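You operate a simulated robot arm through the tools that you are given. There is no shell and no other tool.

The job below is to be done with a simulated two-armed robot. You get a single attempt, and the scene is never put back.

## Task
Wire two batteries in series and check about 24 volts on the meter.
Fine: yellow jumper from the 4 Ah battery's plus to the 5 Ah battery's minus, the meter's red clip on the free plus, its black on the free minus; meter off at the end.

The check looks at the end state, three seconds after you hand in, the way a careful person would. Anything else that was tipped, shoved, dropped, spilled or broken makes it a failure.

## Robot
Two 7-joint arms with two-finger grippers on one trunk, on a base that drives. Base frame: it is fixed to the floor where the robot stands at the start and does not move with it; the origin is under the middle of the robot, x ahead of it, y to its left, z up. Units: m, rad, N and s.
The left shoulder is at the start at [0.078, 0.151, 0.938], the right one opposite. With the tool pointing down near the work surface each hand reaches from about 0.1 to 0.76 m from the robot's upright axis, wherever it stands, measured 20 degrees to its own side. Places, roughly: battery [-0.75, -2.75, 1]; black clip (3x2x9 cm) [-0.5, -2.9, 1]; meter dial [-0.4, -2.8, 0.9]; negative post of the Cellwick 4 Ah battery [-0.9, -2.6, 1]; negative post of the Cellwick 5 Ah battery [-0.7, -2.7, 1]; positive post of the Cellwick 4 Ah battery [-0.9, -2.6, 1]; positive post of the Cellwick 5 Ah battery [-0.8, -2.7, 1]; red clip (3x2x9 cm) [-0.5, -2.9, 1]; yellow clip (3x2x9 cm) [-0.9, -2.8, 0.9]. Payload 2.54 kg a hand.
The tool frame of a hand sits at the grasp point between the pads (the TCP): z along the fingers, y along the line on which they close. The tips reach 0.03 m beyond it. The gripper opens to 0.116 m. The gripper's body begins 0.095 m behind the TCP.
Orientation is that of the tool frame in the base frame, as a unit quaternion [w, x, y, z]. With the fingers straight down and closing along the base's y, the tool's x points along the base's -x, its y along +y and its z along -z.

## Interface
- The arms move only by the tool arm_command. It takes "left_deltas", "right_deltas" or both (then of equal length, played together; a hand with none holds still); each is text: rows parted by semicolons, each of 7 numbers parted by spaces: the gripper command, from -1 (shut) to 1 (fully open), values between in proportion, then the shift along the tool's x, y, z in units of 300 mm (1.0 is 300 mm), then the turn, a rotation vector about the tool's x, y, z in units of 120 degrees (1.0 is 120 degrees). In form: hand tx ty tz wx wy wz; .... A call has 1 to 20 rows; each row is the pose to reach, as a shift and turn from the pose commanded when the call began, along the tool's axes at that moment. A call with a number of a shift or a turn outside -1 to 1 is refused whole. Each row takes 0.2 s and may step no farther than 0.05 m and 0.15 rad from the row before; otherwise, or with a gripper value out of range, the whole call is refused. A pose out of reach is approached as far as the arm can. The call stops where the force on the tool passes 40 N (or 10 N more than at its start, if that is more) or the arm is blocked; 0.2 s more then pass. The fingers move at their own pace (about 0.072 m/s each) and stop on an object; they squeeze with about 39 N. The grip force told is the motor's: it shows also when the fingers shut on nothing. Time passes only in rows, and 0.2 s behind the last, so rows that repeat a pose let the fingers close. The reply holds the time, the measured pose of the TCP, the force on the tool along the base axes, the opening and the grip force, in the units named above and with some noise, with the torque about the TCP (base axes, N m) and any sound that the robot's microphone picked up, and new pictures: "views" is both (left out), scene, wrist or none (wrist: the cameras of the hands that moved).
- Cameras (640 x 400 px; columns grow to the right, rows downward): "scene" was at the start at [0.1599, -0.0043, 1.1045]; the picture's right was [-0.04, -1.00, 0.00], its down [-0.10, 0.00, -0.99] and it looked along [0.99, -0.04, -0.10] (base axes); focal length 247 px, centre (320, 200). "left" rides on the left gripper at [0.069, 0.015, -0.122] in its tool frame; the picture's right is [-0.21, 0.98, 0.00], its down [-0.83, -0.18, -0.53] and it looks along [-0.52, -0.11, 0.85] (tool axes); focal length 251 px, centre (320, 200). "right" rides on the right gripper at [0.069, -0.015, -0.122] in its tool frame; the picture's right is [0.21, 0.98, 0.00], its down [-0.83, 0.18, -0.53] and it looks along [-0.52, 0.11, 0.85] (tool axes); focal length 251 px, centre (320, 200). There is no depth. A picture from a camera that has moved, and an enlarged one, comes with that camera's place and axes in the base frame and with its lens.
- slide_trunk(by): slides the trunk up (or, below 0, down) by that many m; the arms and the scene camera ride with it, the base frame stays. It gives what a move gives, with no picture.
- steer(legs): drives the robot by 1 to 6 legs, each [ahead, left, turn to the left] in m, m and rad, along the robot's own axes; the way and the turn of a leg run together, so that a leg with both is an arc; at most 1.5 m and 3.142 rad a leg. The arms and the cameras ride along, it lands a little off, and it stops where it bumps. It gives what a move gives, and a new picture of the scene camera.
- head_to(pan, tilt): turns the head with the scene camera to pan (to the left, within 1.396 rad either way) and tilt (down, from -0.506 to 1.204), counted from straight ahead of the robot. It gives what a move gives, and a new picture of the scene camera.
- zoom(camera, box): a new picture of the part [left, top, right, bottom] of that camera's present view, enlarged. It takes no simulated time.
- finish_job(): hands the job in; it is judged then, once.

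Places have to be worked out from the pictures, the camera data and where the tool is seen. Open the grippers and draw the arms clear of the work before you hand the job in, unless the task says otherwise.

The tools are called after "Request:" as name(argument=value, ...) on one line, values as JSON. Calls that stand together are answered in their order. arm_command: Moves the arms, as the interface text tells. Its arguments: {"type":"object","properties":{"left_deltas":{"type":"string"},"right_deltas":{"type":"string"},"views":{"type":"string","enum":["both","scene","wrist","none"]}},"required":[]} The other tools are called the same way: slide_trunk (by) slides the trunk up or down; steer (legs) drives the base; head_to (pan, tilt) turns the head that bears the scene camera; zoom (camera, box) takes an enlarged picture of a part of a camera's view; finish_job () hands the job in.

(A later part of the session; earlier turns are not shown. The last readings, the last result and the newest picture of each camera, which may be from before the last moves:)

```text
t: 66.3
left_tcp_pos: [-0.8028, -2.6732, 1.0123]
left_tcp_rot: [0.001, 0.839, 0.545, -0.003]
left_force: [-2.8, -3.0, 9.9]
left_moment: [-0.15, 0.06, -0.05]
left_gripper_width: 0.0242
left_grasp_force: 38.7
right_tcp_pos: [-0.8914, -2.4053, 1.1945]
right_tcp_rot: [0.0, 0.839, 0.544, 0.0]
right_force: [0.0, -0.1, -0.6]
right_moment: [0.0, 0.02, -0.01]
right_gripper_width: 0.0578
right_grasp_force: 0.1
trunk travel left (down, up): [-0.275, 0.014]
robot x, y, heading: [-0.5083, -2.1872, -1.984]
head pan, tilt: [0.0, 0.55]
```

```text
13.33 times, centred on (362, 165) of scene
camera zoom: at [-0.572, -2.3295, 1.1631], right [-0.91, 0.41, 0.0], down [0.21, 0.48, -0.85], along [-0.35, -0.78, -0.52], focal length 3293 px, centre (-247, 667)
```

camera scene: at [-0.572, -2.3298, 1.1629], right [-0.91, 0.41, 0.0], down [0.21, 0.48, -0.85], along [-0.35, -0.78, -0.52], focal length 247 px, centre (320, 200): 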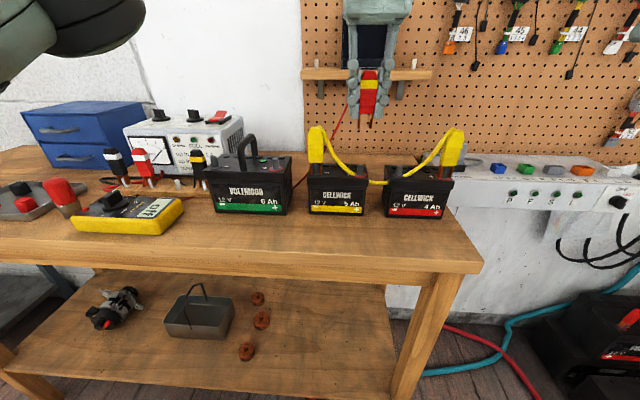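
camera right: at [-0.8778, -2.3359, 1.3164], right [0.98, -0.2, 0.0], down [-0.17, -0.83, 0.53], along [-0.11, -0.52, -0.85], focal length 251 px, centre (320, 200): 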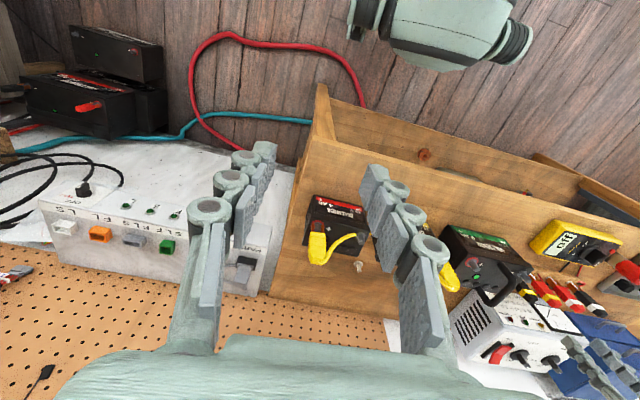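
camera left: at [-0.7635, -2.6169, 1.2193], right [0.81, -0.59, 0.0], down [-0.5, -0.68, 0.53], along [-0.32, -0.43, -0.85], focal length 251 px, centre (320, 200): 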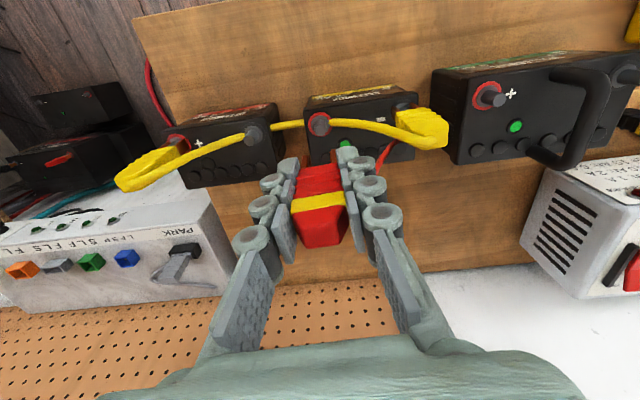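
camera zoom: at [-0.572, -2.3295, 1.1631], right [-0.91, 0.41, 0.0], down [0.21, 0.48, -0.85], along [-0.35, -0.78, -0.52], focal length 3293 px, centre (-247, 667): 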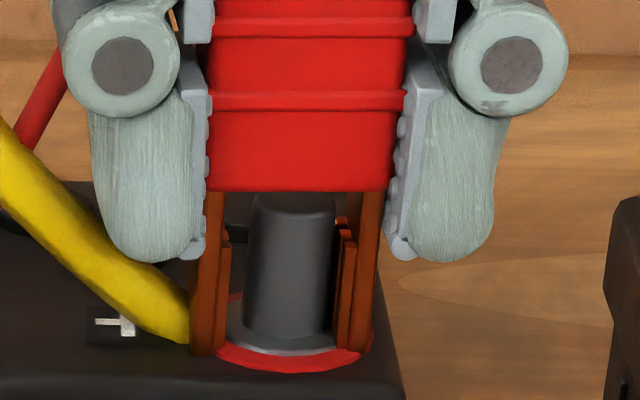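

Well seated now. I ease off, open moderately and withdraw straight up.

Request:
arm_command(left_deltas="-1 0 0 -0.003 0 0 0; -0.5 0 0 -0.003 0 0 0; -0.2 0 0 -0.003 0 0 0; -0.1 0 0 -0.003 0 0 0; -0.1 0 0 -0.1 0 0 0; -0.1 0 0 -0.22 0 0 0; -0.1 0 0 -0.34 0 0 0; -0.1 0 0 -0.44 0 0 0", views="both")

Request:
zoom(camera="scene", box=[290, 100, 480, 220])

```text
t: 68.1
left_tcp_pos: [-0.8034, -2.6727, 1.1456]
left_tcp_rot: [0.001, 0.838, 0.545, 0.0]
left_force: [-0.5, 0.1, -0.2]
left_moment: [0.02, -0.02, -0.03]
left_gripper_width: 0.0521
left_grasp_force: 0.0
right_tcp_pos: [-0.8921, -2.4065, 1.1943]
right_tcp_rot: [0.0, 0.84, 0.543, 0.001]
right_force: [-0.4, 0.9, -0.2]
right_moment: [-0.04, 0.02, 0.03]
right_gripper_width: 0.0581
right_grasp_force: 0.0
trunk travel left (down, up): [-0.275, 0.014]
robot x, y, heading: [-0.5079, -2.1852, -1.991]
head pan, tilt: [0.0, 0.55]
camera scene: at [-0.572, -2.3294, 1.1629], right [-0.91, 0.41, 0.0], down [0.21, 0.48, -0.85], along [-0.35, -0.78, -0.52], focal length 247 px, centre (320, 200)
camera left: at [-0.7603, -2.6152, 1.2672], right [0.81, -0.59, 0.0], down [-0.5, -0.68, 0.54], along [-0.32, -0.43, -0.84], focal length 251 px, centre (320, 200)
```

scene: 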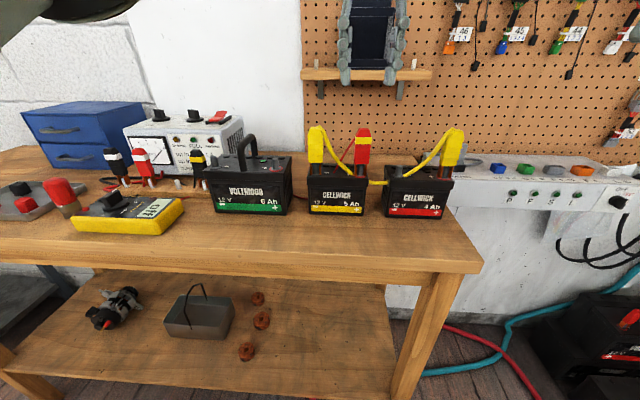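
left: 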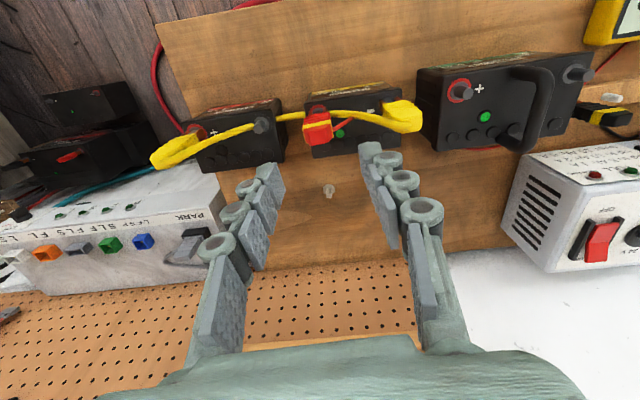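

```text
3.33 times, centred on (385, 160) of scene
camera zoom: at [-0.572, -2.3294, 1.1629], right [-0.91, 0.41, 0.0], down [0.21, 0.48, -0.85], along [-0.35, -0.78, -0.52], focal length 823 px, centre (103, 333)
```

zoom: 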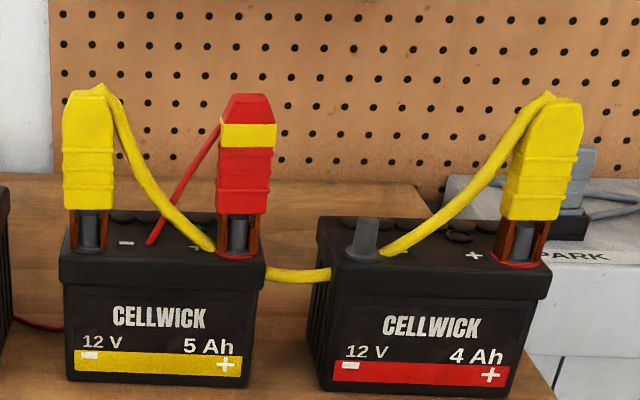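

The red clip stands on the 5 Ah plus. Next the yellow-banded black clip at ~[-0.530,-2.874]; I move the left hand back over there.

Request:
arm_command(left_deltas="-0.1 -0.025 0.1125 -0.01 0 0 0; -0.1 -0.05 0.225 -0.02 0 0 0; -0.1 -0.075 0.3375 -0.02 0 0 0; -0.1 -0.1 0.45 -0.02 0 0 0; -0.1 -0.125 0.5625 -0.02 0 0 0; -0.1 -0.15 0.675 -0.02 0 0 0; -0.1 -0.175 0.7875 -0.02 0 0 0; -0.1 -0.2 0.9 -0.02 0 0 0", views="none")

Request:
arm_command(left_deltas="-0.1 -0.02 0.1 0.05 0 0 0; -0.1 -0.043 0.2 0.15 0 0 0; -0.1 -0.043 0.206 0.25 0 0 0; -0.1 -0.043 0.206 0.25 0 0 0", views="both")

Request:
zoom(camera="left", box=[220, 60, 420, 200])

```text
t: 69.9
left_tcp_pos: [-0.5788, -2.8354, 1.1498]
left_tcp_rot: [0.0, 0.839, 0.545, 0.0]
left_force: [1.6, 0.2, -0.7]
left_moment: [-0.02, 0.04, -0.01]
left_gripper_width: 0.0524
left_grasp_force: 0.0
right_tcp_pos: [-0.8912, -2.4063, 1.1944]
right_tcp_rot: [-0.001, 0.84, 0.543, 0.001]
right_force: [0.1, -0.1, 0.0]
right_moment: [0.0, -0.03, -0.01]
right_gripper_width: 0.0579
right_grasp_force: 0.1
trunk travel left (down, up): [-0.275, 0.014]
robot x, y, heading: [-0.5042, -2.1851, -1.991]
head pan, tilt: [0.0, 0.55]
```

```text
t: 70.9
left_tcp_pos: [-0.5284, -2.8754, 1.0728]
left_tcp_rot: [0.0, 0.838, 0.545, -0.001]
left_force: [-0.1, 0.5, 0.3]
left_moment: [-0.04, -0.01, -0.01]
left_gripper_width: 0.0521
left_grasp_force: 0.0
right_tcp_pos: [-0.8918, -2.4056, 1.1959]
right_tcp_rot: [0.0, 0.839, 0.544, 0.001]
right_force: [0.5, 0.4, -0.2]
right_moment: [-0.02, -0.04, 0.0]
right_gripper_width: 0.0578
right_grasp_force: 0.1
trunk travel left (down, up): [-0.275, 0.014]
robot x, y, heading: [-0.5067, -2.185, -1.987]
head pan, tilt: [0.0, 0.55]
camera scene: at [-0.5721, -2.3297, 1.1629], right [-0.91, 0.41, 0.0], down [0.21, 0.48, -0.85], along [-0.35, -0.78, -0.52], focal length 247 px, centre (320, 200)
camera left: at [-0.4858, -2.8165, 1.1965], right [0.81, -0.59, 0.0], down [-0.5, -0.68, 0.54], along [-0.32, -0.43, -0.84], focal length 251 px, centre (320, 200)
```

scene: 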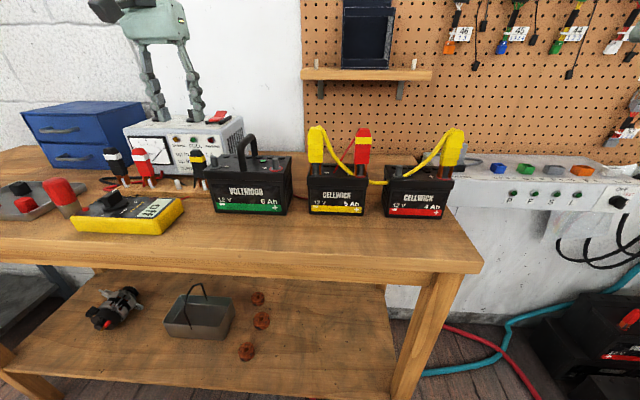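
left: 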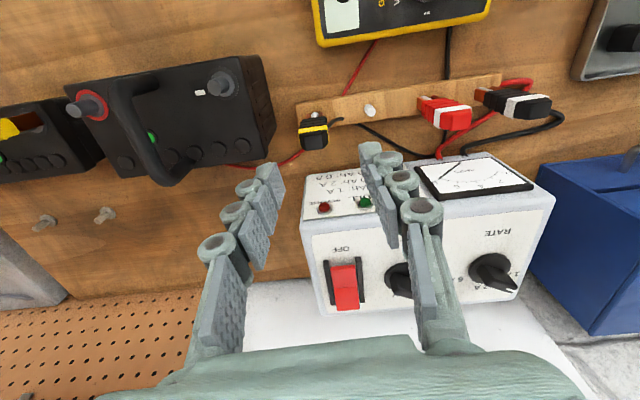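

```text
2.86 times, centred on (320, 130) of left
camera zoom: at [-0.4858, -2.8165, 1.1965], right [0.81, -0.59, 0.0], down [-0.5, -0.68, 0.54], along [-0.32, -0.43, -0.84], focal length 718 px, centre (320, 400)
```

zoom: 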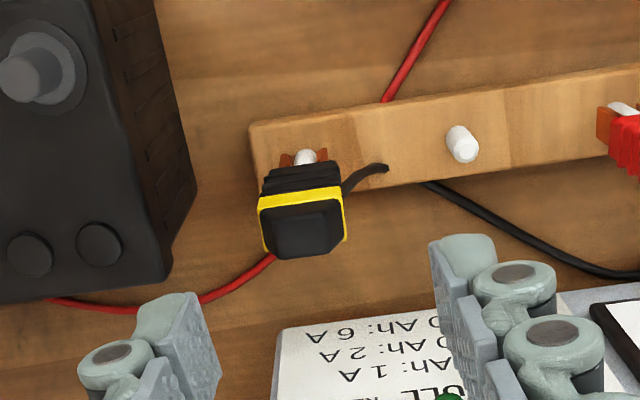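

The clip lies ~5 mm right and ~3 mm ahead of the TCP. I correct, narrow the opening and descend to z≈1.02 to re-check.

Request:
arm_command(left_deltas="-0.28 -0.011 -0.017 0 0 0 0; -0.28 -0.011 -0.017 0.09 0 0 0; -0.28 -0.011 -0.017 0.173 0 0 0; -0.28 -0.011 -0.017 0.173 0 0 0", views="wrist")

Request:
zoom(camera="left", box=[220, 80, 420, 220])

```text
t: 71.9
left_tcp_pos: [-0.5349, -2.8753, 1.0218]
left_tcp_rot: [-0.001, 0.838, 0.545, -0.001]
left_force: [-0.2, -0.1, -0.5]
left_moment: [-0.01, 0.03, -0.02]
left_gripper_width: 0.0418
left_grasp_force: 0.0
right_tcp_pos: [-0.8921, -2.4069, 1.1951]
right_tcp_rot: [0.0, 0.84, 0.543, 0.002]
right_force: [0.8, 0.7, -0.1]
right_moment: [-0.02, 0.0, 0.02]
right_gripper_width: 0.0577
right_grasp_force: 0.0
trunk travel left (down, up): [-0.275, 0.014]
robot x, y, heading: [-0.5105, -2.1856, -1.988]
head pan, tilt: [0.0, 0.55]
camera left: at [-0.4934, -2.8169, 1.1444], right [0.81, -0.59, 0.0], down [-0.5, -0.68, 0.53], along [-0.32, -0.43, -0.85], focal length 251 px, centre (320, 200)
```

left: 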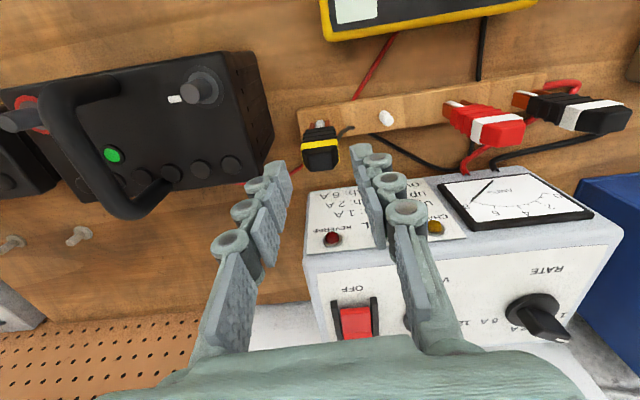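

```text
2.86 times, centred on (320, 150) of left
camera zoom: at [-0.4934, -2.8169, 1.1444], right [0.81, -0.59, 0.0], down [-0.5, -0.68, 0.53], along [-0.32, -0.43, -0.85], focal length 718 px, centre (320, 343)
```

zoom: 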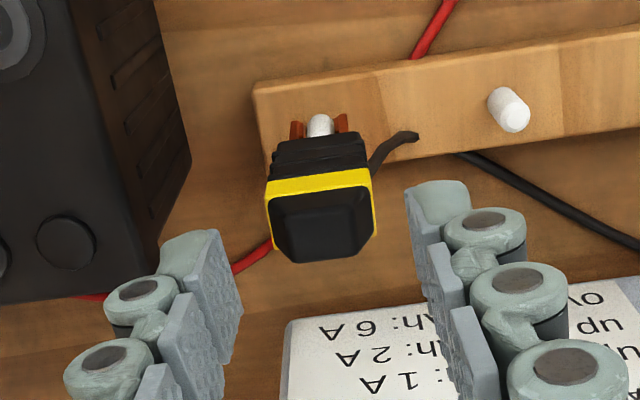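

Aligned. I narrow to 3.8 cm and descend to z≈0.948 beside the Voltmoor battery, slowly.

Request:
arm_command(left_deltas="-0.35 0 0.002 0.01 0 0 0; -0.35 0 0.002 0.05 0 0 0; -0.35 0 0.002 0.09 0 0 0; -0.35 0 0.002 0.13 0 0 0; -0.35 0 0.002 0.17 0 0 0; -0.35 0 0.002 0.21 0 0 0; -0.35 0 0.002 0.247 0 0 0; -0.35 0 0.002 0.247 0 0 0", views="both")

Request:
zoom(camera="scene", box=[120, 100, 280, 220])

```text
t: 73.7
left_tcp_pos: [-0.5365, -2.8757, 0.948]
left_tcp_rot: [0.0, 0.839, 0.544, 0.001]
left_force: [0.2, -0.1, 0.4]
left_moment: [0.02, 0.01, 0.02]
left_gripper_width: 0.0375
left_grasp_force: 0.1
right_tcp_pos: [-0.891, -2.406, 1.1948]
right_tcp_rot: [-0.001, 0.84, 0.543, 0.001]
right_force: [0.3, 0.4, -0.3]
right_moment: [-0.01, 0.01, 0.0]
right_gripper_width: 0.0578
right_grasp_force: 0.1
trunk travel left (down, up): [-0.275, 0.014]
robot x, y, heading: [-0.5105, -2.1849, -1.987]
head pan, tilt: [0.0, 0.55]
camera scene: at [-0.572, -2.3298, 1.1629], right [-0.91, 0.41, 0.0], down [0.21, 0.48, -0.85], along [-0.35, -0.78, -0.52], focal length 247 px, centre (320, 200)
camera left: at [-0.4933, -2.817, 1.0702], right [0.81, -0.59, 0.0], down [-0.5, -0.68, 0.53], along [-0.32, -0.43, -0.85], focal length 251 px, centre (320, 200)
```

scene: 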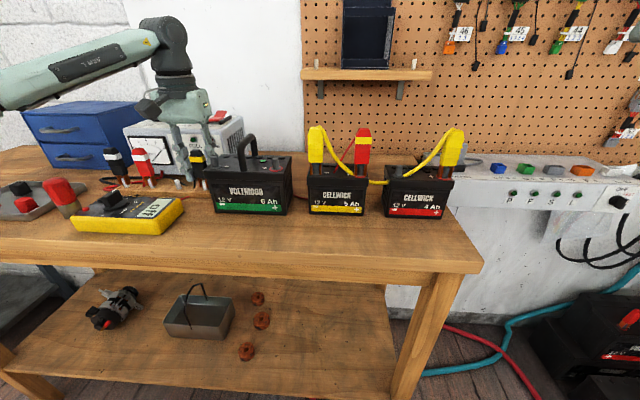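
left: 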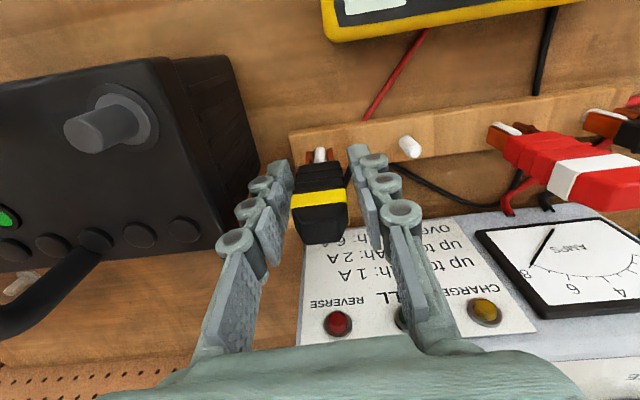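

```text
3.33 times, centred on (200, 160) of scene
camera zoom: at [-0.572, -2.3298, 1.1629], right [-0.91, 0.41, 0.0], down [0.21, 0.48, -0.85], along [-0.35, -0.78, -0.52], focal length 823 px, centre (720, 333)
```

zoom: 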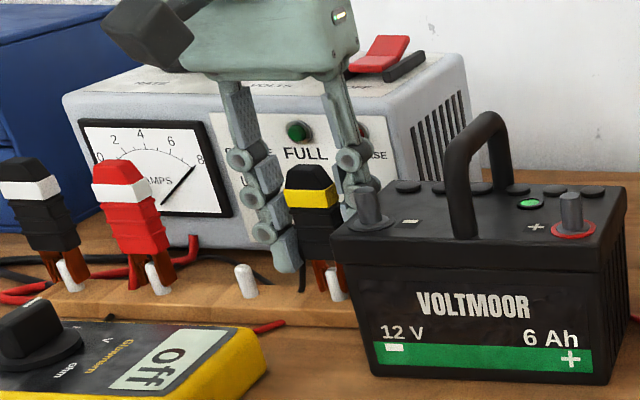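

The black clip is centred between the fingers, clear of the Voltmoor battery. I close and then lift straight up.

Request:
arm_command(left_deltas="-0.6 0 0 0 0 0 0; -1 0 0 0 0 0 0; -1 0 0 0 0 0 0; -1 0 0 0 0 0 0; -1 0 0 -0.04 0 0 0; -1 0 0 -0.1 0 0 0; -1 0 0 -0.2 0 0 0; -1 0.01 0 -0.32 0 0 0; -1 0.03 0 -0.44 0 0 0; -1 0.05 0 -0.56 0 0 0; -1 0.05 0 -0.68 0 0 0", views="both")

```text
t: 76.1
left_tcp_pos: [-0.5301, -2.8593, 1.1539]
left_tcp_rot: [0.001, 0.838, 0.546, -0.001]
left_force: [-0.3, 0.3, -0.9]
left_moment: [0.0, 0.0, -0.01]
left_gripper_width: 0.0243
left_grasp_force: 39.2
right_tcp_pos: [-0.8922, -2.4064, 1.1954]
right_tcp_rot: [0.0, 0.84, 0.543, 0.0]
right_force: [-0.2, 0.6, -0.3]
right_moment: [-0.03, 0.0, 0.0]
right_gripper_width: 0.058
right_grasp_force: 0.0
trunk travel left (down, up): [-0.275, 0.014]
robot x, y, heading: [-0.5077, -2.184, -1.991]
head pan, tilt: [0.0, 0.55]
camera scene: at [-0.5724, -2.3291, 1.1629], right [-0.91, 0.41, 0.0], down [0.21, 0.48, -0.85], along [-0.35, -0.78, -0.52], focal length 247 px, centre (320, 200)
camera left: at [-0.4881, -2.8018, 1.2757], right [0.81, -0.59, 0.0], down [-0.5, -0.68, 0.54], along [-0.32, -0.43, -0.84], focal length 251 px, centre (320, 200)
```

scene: 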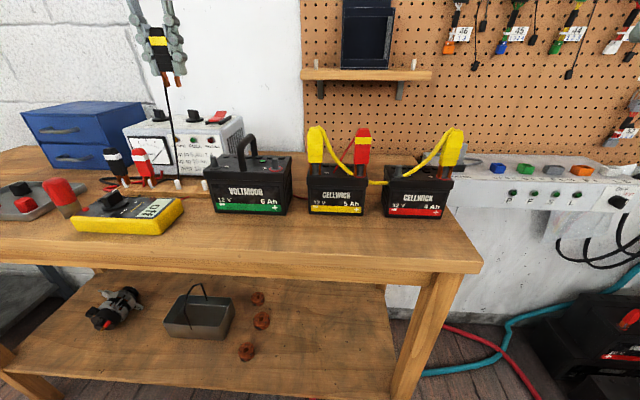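
left: 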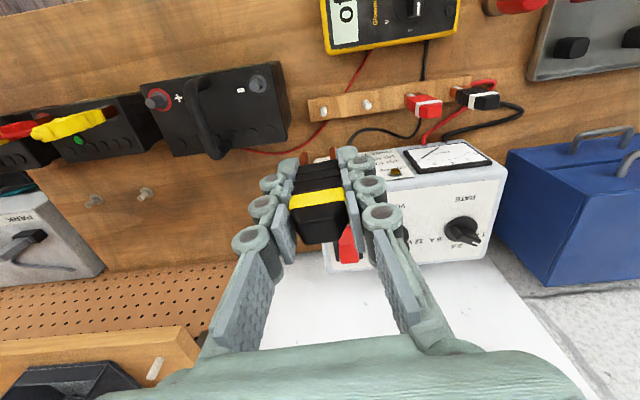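

The black clip is lifted and its lead follows. I carry it over toward the 4 Ah minus post, while drawing the right hand a little further aside.

Request:
arm_command(left_deltas="-1 0.015 -0.11 0 0 0 0; -1 0.03 -0.22 0 0 0 0; -1 0.045 -0.33 0 0 0 0; -1 0.06 -0.44 0 0 0 0; -1 0.08 -0.55 0 0 0 0; -1 0.1 -0.66 0 0 0 0; -1 0.12 -0.77 0 0 0 0; -1 0.14 -0.88 0 0 0 0", right_deltas="0 0.025 -0.04 0 0 0 0; 0 0.05 -0.08 0 0 0 0; 0 0.075 -0.12 0 0 0 0; 0 0.1 -0.16 0 0 0 0; 0 0.125 -0.2 0 0 0 0; 0 0.15 -0.24 0 0 0 0; 0 0.175 -0.28 0 0 0 0; 0 0.2 -0.3 0 0 0 0", views="none")

Request:
arm_command(left_deltas="-1 0.02 -0.14 0 0 0 0; -1 0.04 -0.28 0 0 0 0; -1 0.057 -0.437 0 0 0 0; -1 0.057 -0.437 0.1 0 0 0; -1 0.057 -0.437 0.19 0 0 0; -1 0.057 -0.437 0.19 0 0 0", views="both")

Request:
zoom(camera="left", box=[250, 60, 390, 200])

Request:
zoom(camera="scene", box=[340, 80, 480, 210])

```text
t: 77.9
left_tcp_pos: [-0.7545, -2.714, 1.1505]
left_tcp_rot: [0.001, 0.838, 0.546, 0.0]
left_force: [0.7, 0.1, -0.7]
left_moment: [-0.01, 0.01, -0.02]
left_gripper_width: 0.024
left_grasp_force: 39.0
right_tcp_pos: [-0.9227, -2.3827, 1.1594]
right_tcp_rot: [0.0, 0.839, 0.543, -0.001]
right_force: [0.0, -0.2, 0.6]
right_moment: [0.0, 0.01, 0.05]
right_gripper_width: 0.0581
right_grasp_force: 0.0
right hand out of reach, approached as far as the arm can: row 1, 2, 3, 4, 5, 6, 7, 8
trunk travel left (down, up): [-0.275, 0.014]
robot x, y, heading: [-0.508, -2.1847, -1.988]
head pan, tilt: [0.0, 0.55]
```

```text
t: 79.3
left_tcp_pos: [-0.8641, -2.6486, 1.0934]
left_tcp_rot: [0.001, 0.838, 0.545, 0.0]
left_force: [0.7, -0.8, -0.7]
left_moment: [0.02, 0.0, 0.01]
left_gripper_width: 0.0244
left_grasp_force: 38.9
left hand out of reach, approached as far as the arm can: row 3
right_tcp_pos: [-0.922, -2.3837, 1.1593]
right_tcp_rot: [0.0, 0.84, 0.543, 0.0]
right_force: [0.1, 0.7, 0.5]
right_moment: [0.01, -0.02, 0.0]
right_gripper_width: 0.0582
right_grasp_force: 0.2
trunk travel left (down, up): [-0.275, 0.014]
robot x, y, heading: [-0.5086, -2.1862, -1.989]
head pan, tilt: [0.0, 0.55]
camera scene: at [-0.572, -2.3298, 1.1629], right [-0.91, 0.41, 0.0], down [0.21, 0.48, -0.85], along [-0.35, -0.78, -0.52], focal length 247 px, centre (320, 200)
camera left: at [-0.823, -2.5903, 1.2164], right [0.81, -0.59, 0.0], down [-0.5, -0.68, 0.53], along [-0.32, -0.43, -0.84], focal length 251 px, centre (320, 200)
```

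scene: 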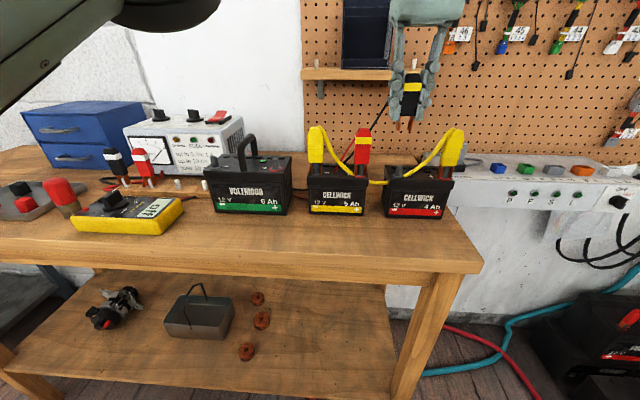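
left: 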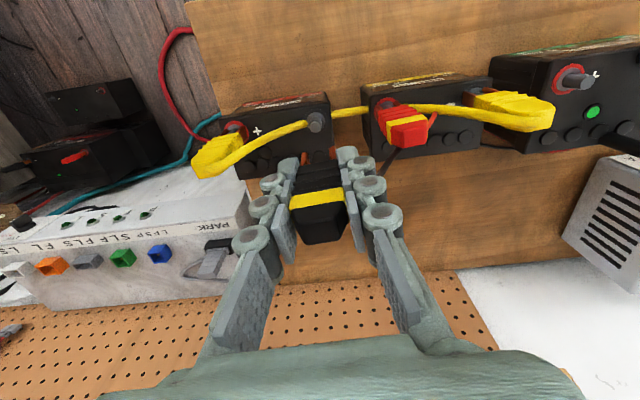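

```text
2.86 times, centred on (320, 130) of left
camera zoom: at [-0.823, -2.5903, 1.2164], right [0.81, -0.59, 0.0], down [-0.5, -0.68, 0.53], along [-0.32, -0.43, -0.84], focal length 718 px, centre (320, 400)
```

zoom: 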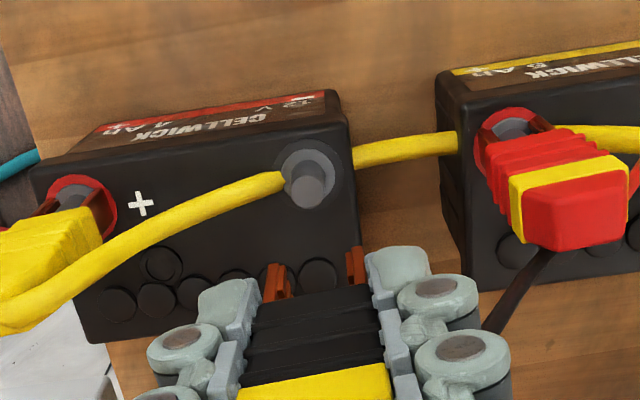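

```text
3.08 times, centred on (410, 145) of scene
camera zoom: at [-0.572, -2.3298, 1.1629], right [-0.91, 0.41, 0.0], down [0.21, 0.48, -0.85], along [-0.35, -0.78, -0.52], focal length 760 px, centre (43, 369)
```

zoom: 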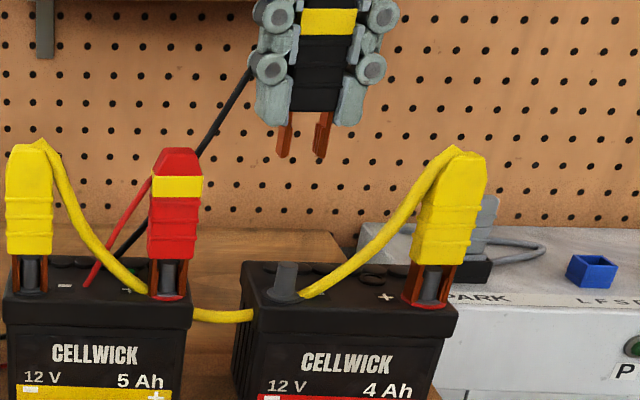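

Post 4 Ah minus computes to ~[-0.865,-2.641]; the prong fronts at ~[-0.8635,-2.644]. I shift 6 mm toward me, 2.5 mm right and descend to just above the post.

Request:
arm_command(left_deltas="-1 0.02 -0.008 0.04 0 0 0; -1 0.02 -0.008 0.1 0 0 0; -1 0.02 -0.008 0.15 0 0 0; -1 0.02 -0.008 0.15 0 0 0", views="none")

Request:
zoom(camera="left", box=[275, 90, 365, 170])

Request:
zoom(camera="scene", box=[370, 115, 440, 185])

```text
t: 80.3
left_tcp_pos: [-0.8641, -2.643, 1.0497]
left_tcp_rot: [-0.001, 0.838, 0.546, -0.001]
left_force: [0.0, -0.1, -0.8]
left_moment: [0.03, -0.01, 0.0]
left_gripper_width: 0.0242
left_grasp_force: 38.6
right_tcp_pos: [-0.9206, -2.3844, 1.1608]
right_tcp_rot: [0.0, 0.84, 0.543, 0.0]
right_force: [-0.3, -0.2, -0.4]
right_moment: [-0.01, -0.01, 0.0]
right_gripper_width: 0.0582
right_grasp_force: 0.1
trunk travel left (down, up): [-0.275, 0.014]
robot x, y, heading: [-0.5088, -2.1824, -1.986]
head pan, tilt: [0.0, 0.55]
```

```text
5.00 times, centred on (320, 130) of left
camera zoom: at [-0.8221, -2.584, 1.1713], right [0.81, -0.59, 0.0], down [-0.5, -0.68, 0.53], along [-0.32, -0.43, -0.84], focal length 1257 px, centre (320, 550)
```

zoom: 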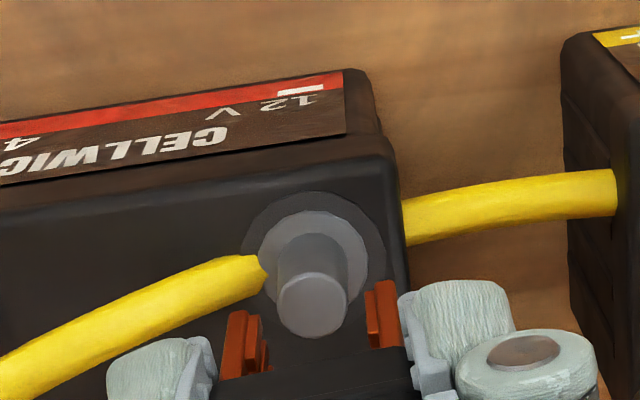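

```text
5.71 times, centred on (405, 150) of scene
camera zoom: at [-0.572, -2.3298, 1.1629], right [-0.91, 0.41, 0.0], down [0.21, 0.48, -0.85], along [-0.35, -0.78, -0.52], focal length 1411 px, centre (-166, 486)
```

zoom: 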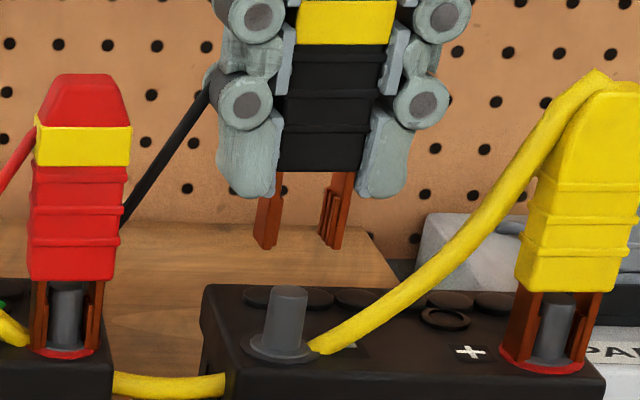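

Lateral alignment is good; I shift 2 mm forward and descend ~3 cm onto the post.

Request:
arm_command(left_deltas="-1 -0.007 0 0.03 0 0 0; -1 -0.007 0 0.06 0 0 0; -1 -0.007 0 0.09 0 0 0; -1 -0.007 0 0.113 0 0 0; -1 -0.007 0 0.113 0 0 0", views="none")

Request:
zoom(camera="left", box=[290, 120, 350, 170])

Request:
zoom(camera="scene", box=[385, 145, 420, 180])

```text
t: 81.5
left_tcp_pos: [-0.8654, -2.6428, 1.0163]
left_tcp_rot: [0.001, 0.838, 0.546, 0.0]
left_force: [-0.2, -0.4, 0.0]
left_moment: [0.03, -0.02, 0.01]
left_gripper_width: 0.0244
left_grasp_force: 38.9
right_tcp_pos: [-0.9218, -2.3843, 1.1587]
right_tcp_rot: [-0.001, 0.839, 0.544, -0.001]
right_force: [0.7, -0.4, -0.8]
right_moment: [0.02, -0.02, 0.04]
right_gripper_width: 0.0581
right_grasp_force: 0.1
trunk travel left (down, up): [-0.275, 0.014]
robot x, y, heading: [-0.5069, -2.1836, -1.986]
head pan, tilt: [0.0, 0.55]
```

```text
8.00 times, centred on (320, 145) of left
camera zoom: at [-0.8237, -2.5848, 1.1384], right [0.81, -0.59, 0.0], down [-0.5, -0.68, 0.53], along [-0.32, -0.43, -0.85], focal length 2012 px, centre (320, 640)
```

zoom: 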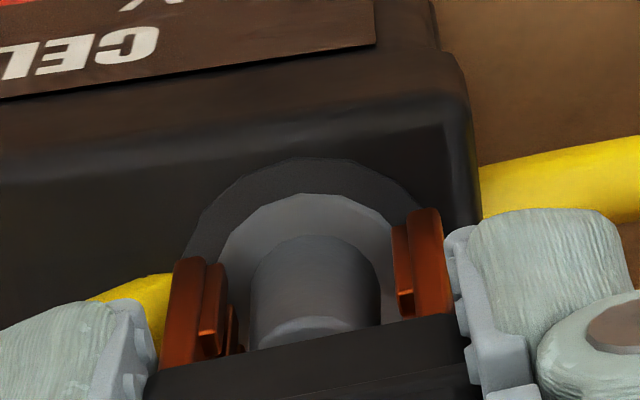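

```text
11.43 times, centred on (402, 162) of scene
camera zoom: at [-0.5721, -2.3299, 1.1629], right [-0.91, 0.41, 0.0], down [0.21, 0.48, -0.85], along [-0.35, -0.78, -0.52], focal length 2822 px, centre (-623, 629)
```

zoom: 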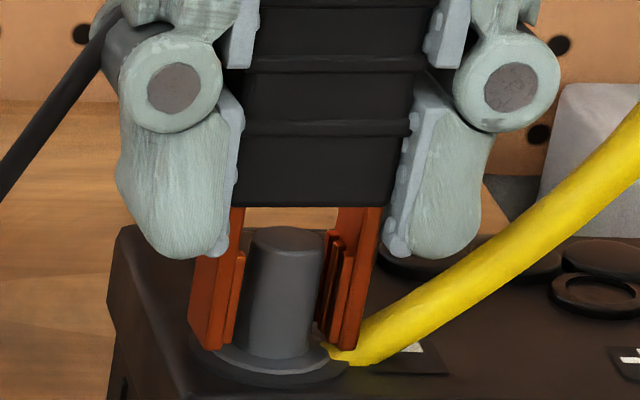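

Good fit. I lower gently until contact.

Request:
arm_command(left_deltas="-1 0.003 0 0.005 0 0 0; -1 0.003 0 0.01 0 0 0; -1 0.003 0 0.014 0 0 0; -1 0.003 0 0.014 0 0 0", views="none")

Request:
zoom(camera="scene", box=[385, 145, 420, 180])

```text
t: 82.5
left_tcp_pos: [-0.8659, -2.6424, 1.0124]
left_tcp_rot: [0.001, 0.839, 0.545, -0.001]
left_force: [-0.9, 0.5, 5.7]
left_moment: [0.01, 0.01, 0.02]
left_gripper_width: 0.0238
left_grasp_force: 38.9
right_tcp_pos: [-0.9219, -2.3839, 1.1591]
right_tcp_rot: [0.0, 0.839, 0.544, 0.0]
right_force: [0.2, -0.5, -0.4]
right_moment: [0.0, -0.01, 0.02]
right_gripper_width: 0.0581
right_grasp_force: 0.1
trunk travel left (down, up): [-0.275, 0.014]
robot x, y, heading: [-0.5084, -2.188, -1.987]
head pan, tilt: [0.0, 0.55]
```

```text
11.43 times, centred on (402, 162) of scene
camera zoom: at [-0.5718, -2.3294, 1.1631], right [-0.91, 0.41, 0.0], down [0.21, 0.48, -0.85], along [-0.35, -0.78, -0.52], focal length 2822 px, centre (-623, 629)
```

zoom: 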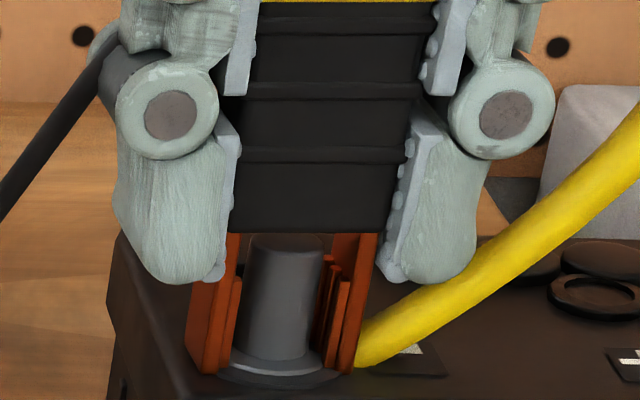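

Contact at ~6 N with the post centred. I ease off, open and withdraw upward.

Request:
arm_command(left_deltas="-1 0 0 -0.002 0 0 0; -0.5 0 0 -0.002 0 0 0; -0.2 0 0 -0.002 0 0 0; -0.15 0 0 -0.002 0 0 0; -0.15 0 0 -0.1 0 0 0; -0.15 0 0 -0.22 0 0 0; -0.15 0 0 -0.34 0 0 0; -0.15 0 0 -0.42 0 0 0", views="both")

Request:
zoom(camera="scene", box=[290, 100, 480, 220])

```text
t: 84.3
left_tcp_pos: [-0.8664, -2.6417, 1.1384]
left_tcp_rot: [0.0, 0.838, 0.545, 0.0]
left_force: [0.6, 0.9, -0.4]
left_moment: [-0.05, 0.04, -0.03]
left_gripper_width: 0.0491
left_grasp_force: 0.1
right_tcp_pos: [-0.9227, -2.3825, 1.1594]
right_tcp_rot: [0.0, 0.84, 0.543, 0.0]
right_force: [0.2, 0.5, 0.5]
right_moment: [-0.04, -0.01, 0.01]
right_gripper_width: 0.0581
right_grasp_force: 0.1
trunk travel left (down, up): [-0.275, 0.014]
robot x, y, heading: [-0.506, -2.1813, -1.987]
head pan, tilt: [0.0, 0.55]
camera scene: at [-0.5722, -2.3291, 1.163], right [-0.91, 0.41, 0.0], down [0.21, 0.48, -0.85], along [-0.35, -0.78, -0.52], focal length 247 px, centre (320, 200)
camera left: at [-0.824, -2.5835, 1.2605], right [0.8, -0.59, 0.0], down [-0.5, -0.68, 0.54], along [-0.32, -0.43, -0.84], focal length 251 px, centre (320, 200)
```

scene: 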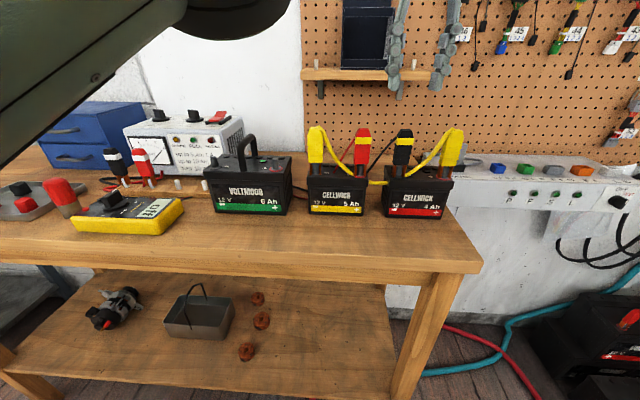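
left: 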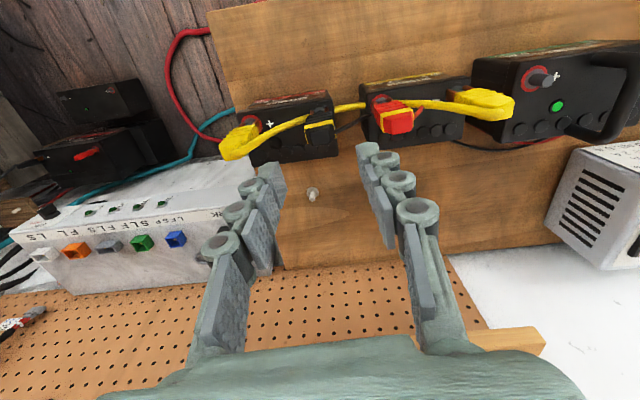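

```text
3.33 times, centred on (385, 160) of scene
camera zoom: at [-0.5722, -2.3291, 1.163], right [-0.91, 0.41, 0.0], down [0.21, 0.48, -0.85], along [-0.35, -0.78, -0.52], focal length 823 px, centre (103, 333)
```

zoom: 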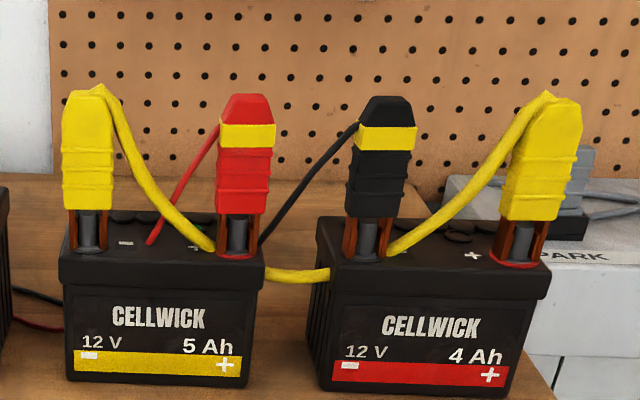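

All four clips are on the right posts. Now I bring the left hand over the meter's dial (~[-0.383,-2.838]) to switch it to volts and read it.

Request:
arm_command(left_deltas="-0.15 0.004 0.1 -0.07 0 0 0; -0.15 0.008 0.23 -0.07 0 0 0; -0.15 0.012 0.36 -0.07 0 0 0; -0.15 0.016 0.49 -0.07 0 0 0; -0.15 0.02 0.62 -0.07 0 0 0; -0.15 0.025 0.76 -0.07 0 0 0; -0.15 0.03 0.9 -0.07 0 0 0", views="none")

Request:
arm_command(left_deltas="-0.15 0.004 0.12 0 0 0 0; -0.15 0.008 0.25 0 0 0 0; -0.15 0.012 0.38 0.03 0 0 0; -0.15 0.016 0.51 0.08 0 0 0; -0.15 0.02 0.63 0.13 0 0 0; -0.15 0.025 0.74 0.2 0 0 0; -0.15 0.026 0.839 0.26 0 0 0", views="both")

Request:
zoom(camera="left", box=[220, 60, 420, 200])

```text
t: 85.9
left_tcp_pos: [-0.6162, -2.7443, 1.1597]
left_tcp_rot: [-0.001, 0.838, 0.545, -0.001]
left_force: [0.7, 0.4, 0.9]
left_moment: [0.0, 0.03, 0.0]
left_gripper_width: 0.0493
left_grasp_force: 0.0
right_tcp_pos: [-0.92, -2.3839, 1.1603]
right_tcp_rot: [0.0, 0.84, 0.543, 0.0]
right_force: [-0.6, -0.6, 0.7]
right_moment: [0.05, 0.01, 0.0]
right_gripper_width: 0.0579
right_grasp_force: 0.1
trunk travel left (down, up): [-0.275, 0.014]
robot x, y, heading: [-0.5093, -2.1877, -1.987]
head pan, tilt: [0.0, 0.55]
```

```text
t: 87.5
left_tcp_pos: [-0.3815, -2.8412, 1.0809]
left_tcp_rot: [-0.001, 0.839, 0.544, 0.0]
left_force: [-0.2, -0.2, 0.0]
left_moment: [-0.01, 0.0, 0.01]
left_gripper_width: 0.0493
left_grasp_force: 0.0
right_tcp_pos: [-0.9209, -2.3849, 1.16]
right_tcp_rot: [0.0, 0.84, 0.543, 0.0]
right_force: [0.0, 0.3, 0.1]
right_moment: [-0.01, 0.02, 0.03]
right_gripper_width: 0.0582
right_grasp_force: 0.0
trunk travel left (down, up): [-0.275, 0.014]
robot x, y, heading: [-0.5096, -2.1834, -1.987]
head pan, tilt: [0.0, 0.55]
camera scene: at [-0.5716, -2.3302, 1.1629], right [-0.91, 0.41, 0.0], down [0.21, 0.48, -0.85], along [-0.35, -0.78, -0.52], focal length 247 px, centre (320, 200)
camera left: at [-0.3388, -2.7825, 1.203], right [0.81, -0.59, 0.0], down [-0.5, -0.68, 0.53], along [-0.32, -0.43, -0.85], focal length 251 px, centre (320, 200)
```

scene: 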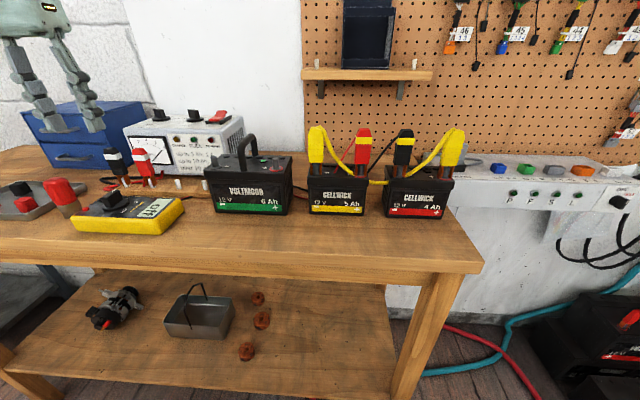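
left: 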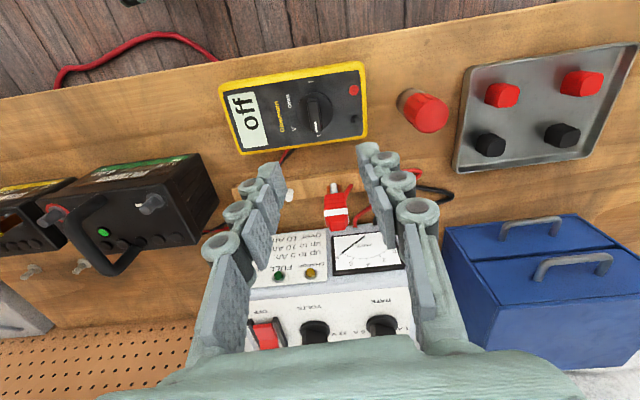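

```text
2.86 times, centred on (320, 130) of left
camera zoom: at [-0.3388, -2.7825, 1.203], right [0.81, -0.59, 0.0], down [-0.5, -0.68, 0.53], along [-0.32, -0.43, -0.85], focal length 718 px, centre (320, 400)
```

zoom: 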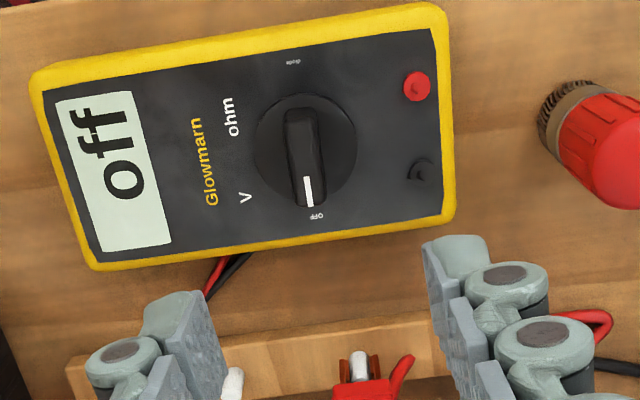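

I see the dial labels: OFF (pointing away from me), then clockwise V, ohm, diode. I zoom the scene view on the meter to get the dial's height.

Request:
zoom(camera="scene", box=[60, 170, 200, 250])

Request:
zoom(camera="left", box=[270, 70, 380, 150])

```text
4.57 times, centred on (130, 210) of scene
camera zoom: at [-0.5716, -2.3302, 1.1629], right [-0.91, 0.41, 0.0], down [0.21, 0.48, -0.85], along [-0.35, -0.78, -0.52], focal length 1129 px, centre (1189, 154)
```

zoom: 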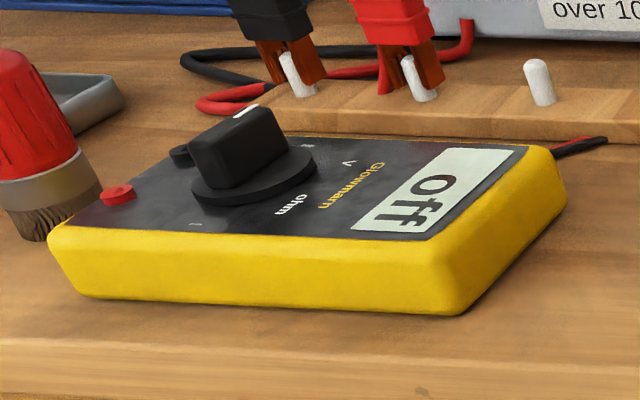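

```text
5.00 times, centred on (325, 110) of left
camera zoom: at [-0.3388, -2.7825, 1.203], right [0.81, -0.59, 0.0], down [-0.5, -0.68, 0.53], along [-0.32, -0.43, -0.85], focal length 1257 px, centre (295, 650)
```

zoom: 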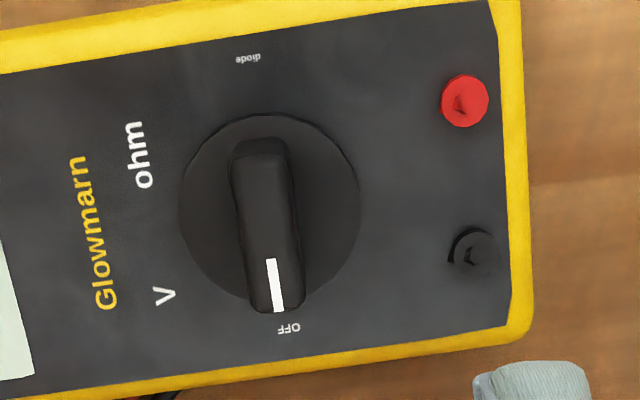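

Dial axis triangulates to ~[-0.382,-2.832], disc top z≈0.918, ridge top z≈0.939, ridge turned ~6° clockwise relative to my hand. I align over it, twist 6°, and descend to z≈1.0.

Request:
arm_command(left_deltas="-0.15 0.02 -0.015 0.05 0 0 0.025; -0.15 0.02 -0.015 0.16 0 0 0.053; -0.15 0.02 -0.015 0.27 0 0 0.053; -0.15 0.02 -0.015 0.27 0 0 0.053", views="wrist")

Request:
zoom(camera="left", box=[250, 80, 390, 200])

```text
t: 88.5
left_tcp_pos: [-0.3847, -2.83, 0.9984]
left_tcp_rot: [0.0, 0.867, 0.497, 0.0]
left_force: [-0.2, 0.3, -1.1]
left_moment: [0.03, -0.01, -0.01]
left_gripper_width: 0.0492
left_grasp_force: 0.0
right_tcp_pos: [-0.9209, -2.3836, 1.16]
right_tcp_rot: [-0.001, 0.839, 0.544, 0.0]
right_force: [0.0, -0.4, 0.2]
right_moment: [0.04, -0.01, 0.04]
right_gripper_width: 0.0579
right_grasp_force: 0.1
trunk travel left (down, up): [-0.275, 0.014]
robot x, y, heading: [-0.5064, -2.1839, -1.988]
head pan, tilt: [0.0, 0.55]
camera left: at [-0.3363, -2.7773, 1.1213], right [0.73, -0.68, 0.0], down [-0.57, -0.62, 0.53], along [-0.36, -0.39, -0.85], focal length 251 px, centre (320, 200)
```

left: 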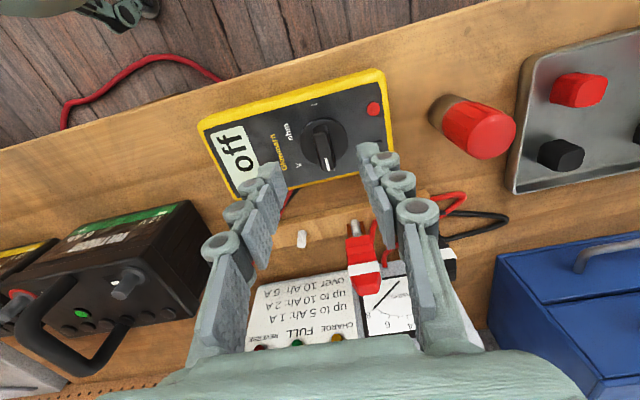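

```text
3.33 times, centred on (320, 140) of left
camera zoom: at [-0.3363, -2.7773, 1.1213], right [0.73, -0.68, 0.0], down [-0.57, -0.62, 0.53], along [-0.36, -0.39, -0.85], focal length 838 px, centre (320, 400)
```

zoom: 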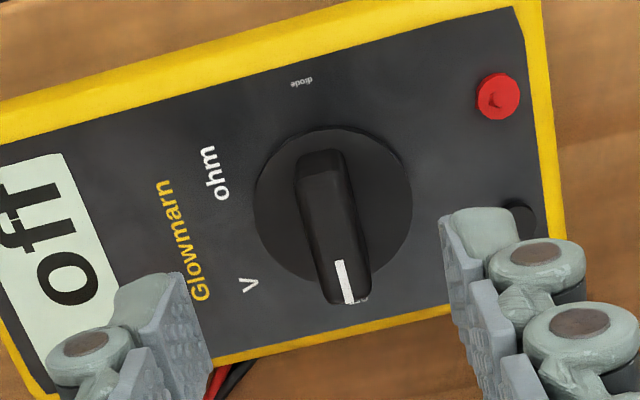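

Nearly aligned: I shift 3 mm left, twist 2° more, and descend so the pads flank the dial's ridge (TCP z≈0.953).

Request:
arm_command(left_deltas="-0.15 0.002 0.011 0.03 0 0 0.015; -0.15 0.002 0.011 0.08 0 0 0.015; -0.15 0.002 0.011 0.12 0 0 0.015; -0.15 0.002 0.011 0.152 0 0 0.015; -0.15 0.002 0.011 0.152 0 0 0.015", views="wrist")

Request:
zoom(camera="left", box=[250, 100, 390, 220])

Request:
zoom(camera="scene", box=[60, 120, 200, 240])

```text
t: 89.7
left_tcp_pos: [-0.3808, -2.832, 0.9531]
left_tcp_rot: [0.001, 0.875, 0.484, 0.0]
left_force: [-0.2, -0.6, -0.4]
left_moment: [-0.02, 0.02, 0.03]
left_gripper_width: 0.0492
left_grasp_force: 0.1
right_tcp_pos: [-0.9222, -2.3849, 1.16]
right_tcp_rot: [0.0, 0.84, 0.543, -0.001]
right_force: [-0.4, 0.2, 0.3]
right_moment: [0.03, 0.0, 0.0]
right_gripper_width: 0.0579
right_grasp_force: 0.1
trunk travel left (down, up): [-0.275, 0.014]
robot x, y, heading: [-0.5093, -2.1825, -1.989]
head pan, tilt: [0.0, 0.55]
camera left: at [-0.3309, -2.7812, 1.0761], right [0.71, -0.7, 0.0], down [-0.59, -0.6, 0.53], along [-0.37, -0.38, -0.85], focal length 251 px, centre (320, 200)
```

left: 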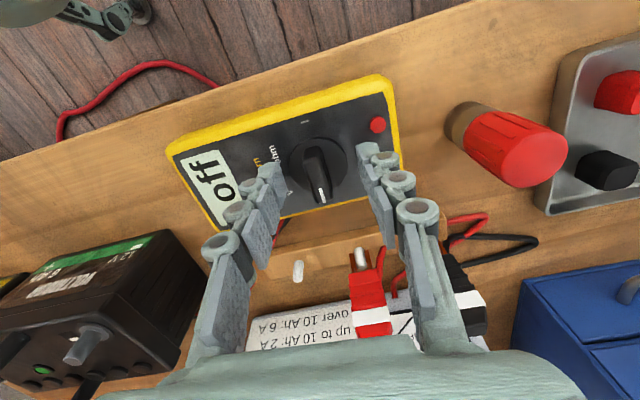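

```text
3.33 times, centred on (320, 160) of left
camera zoom: at [-0.3309, -2.7812, 1.0761], right [0.71, -0.7, 0.0], down [-0.59, -0.6, 0.53], along [-0.37, -0.38, -0.85], focal length 838 px, centre (320, 333)
```

zoom: 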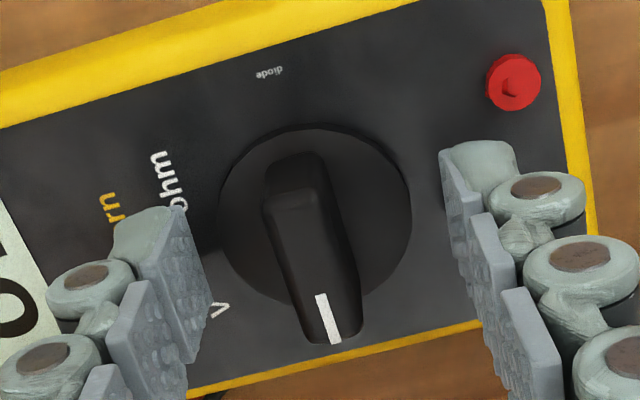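

```text
3.33 times, centred on (130, 180) of scene
camera zoom: at [-0.5721, -2.3298, 1.1629], right [-0.91, 0.41, 0.0], down [0.21, 0.48, -0.85], along [-0.35, -0.78, -0.52], focal length 823 px, centre (953, 267)
```

zoom: 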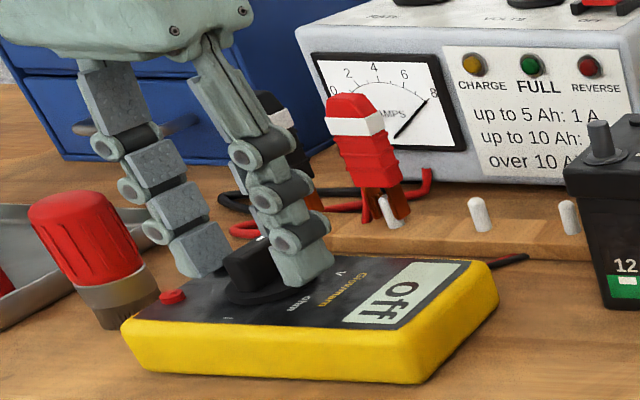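

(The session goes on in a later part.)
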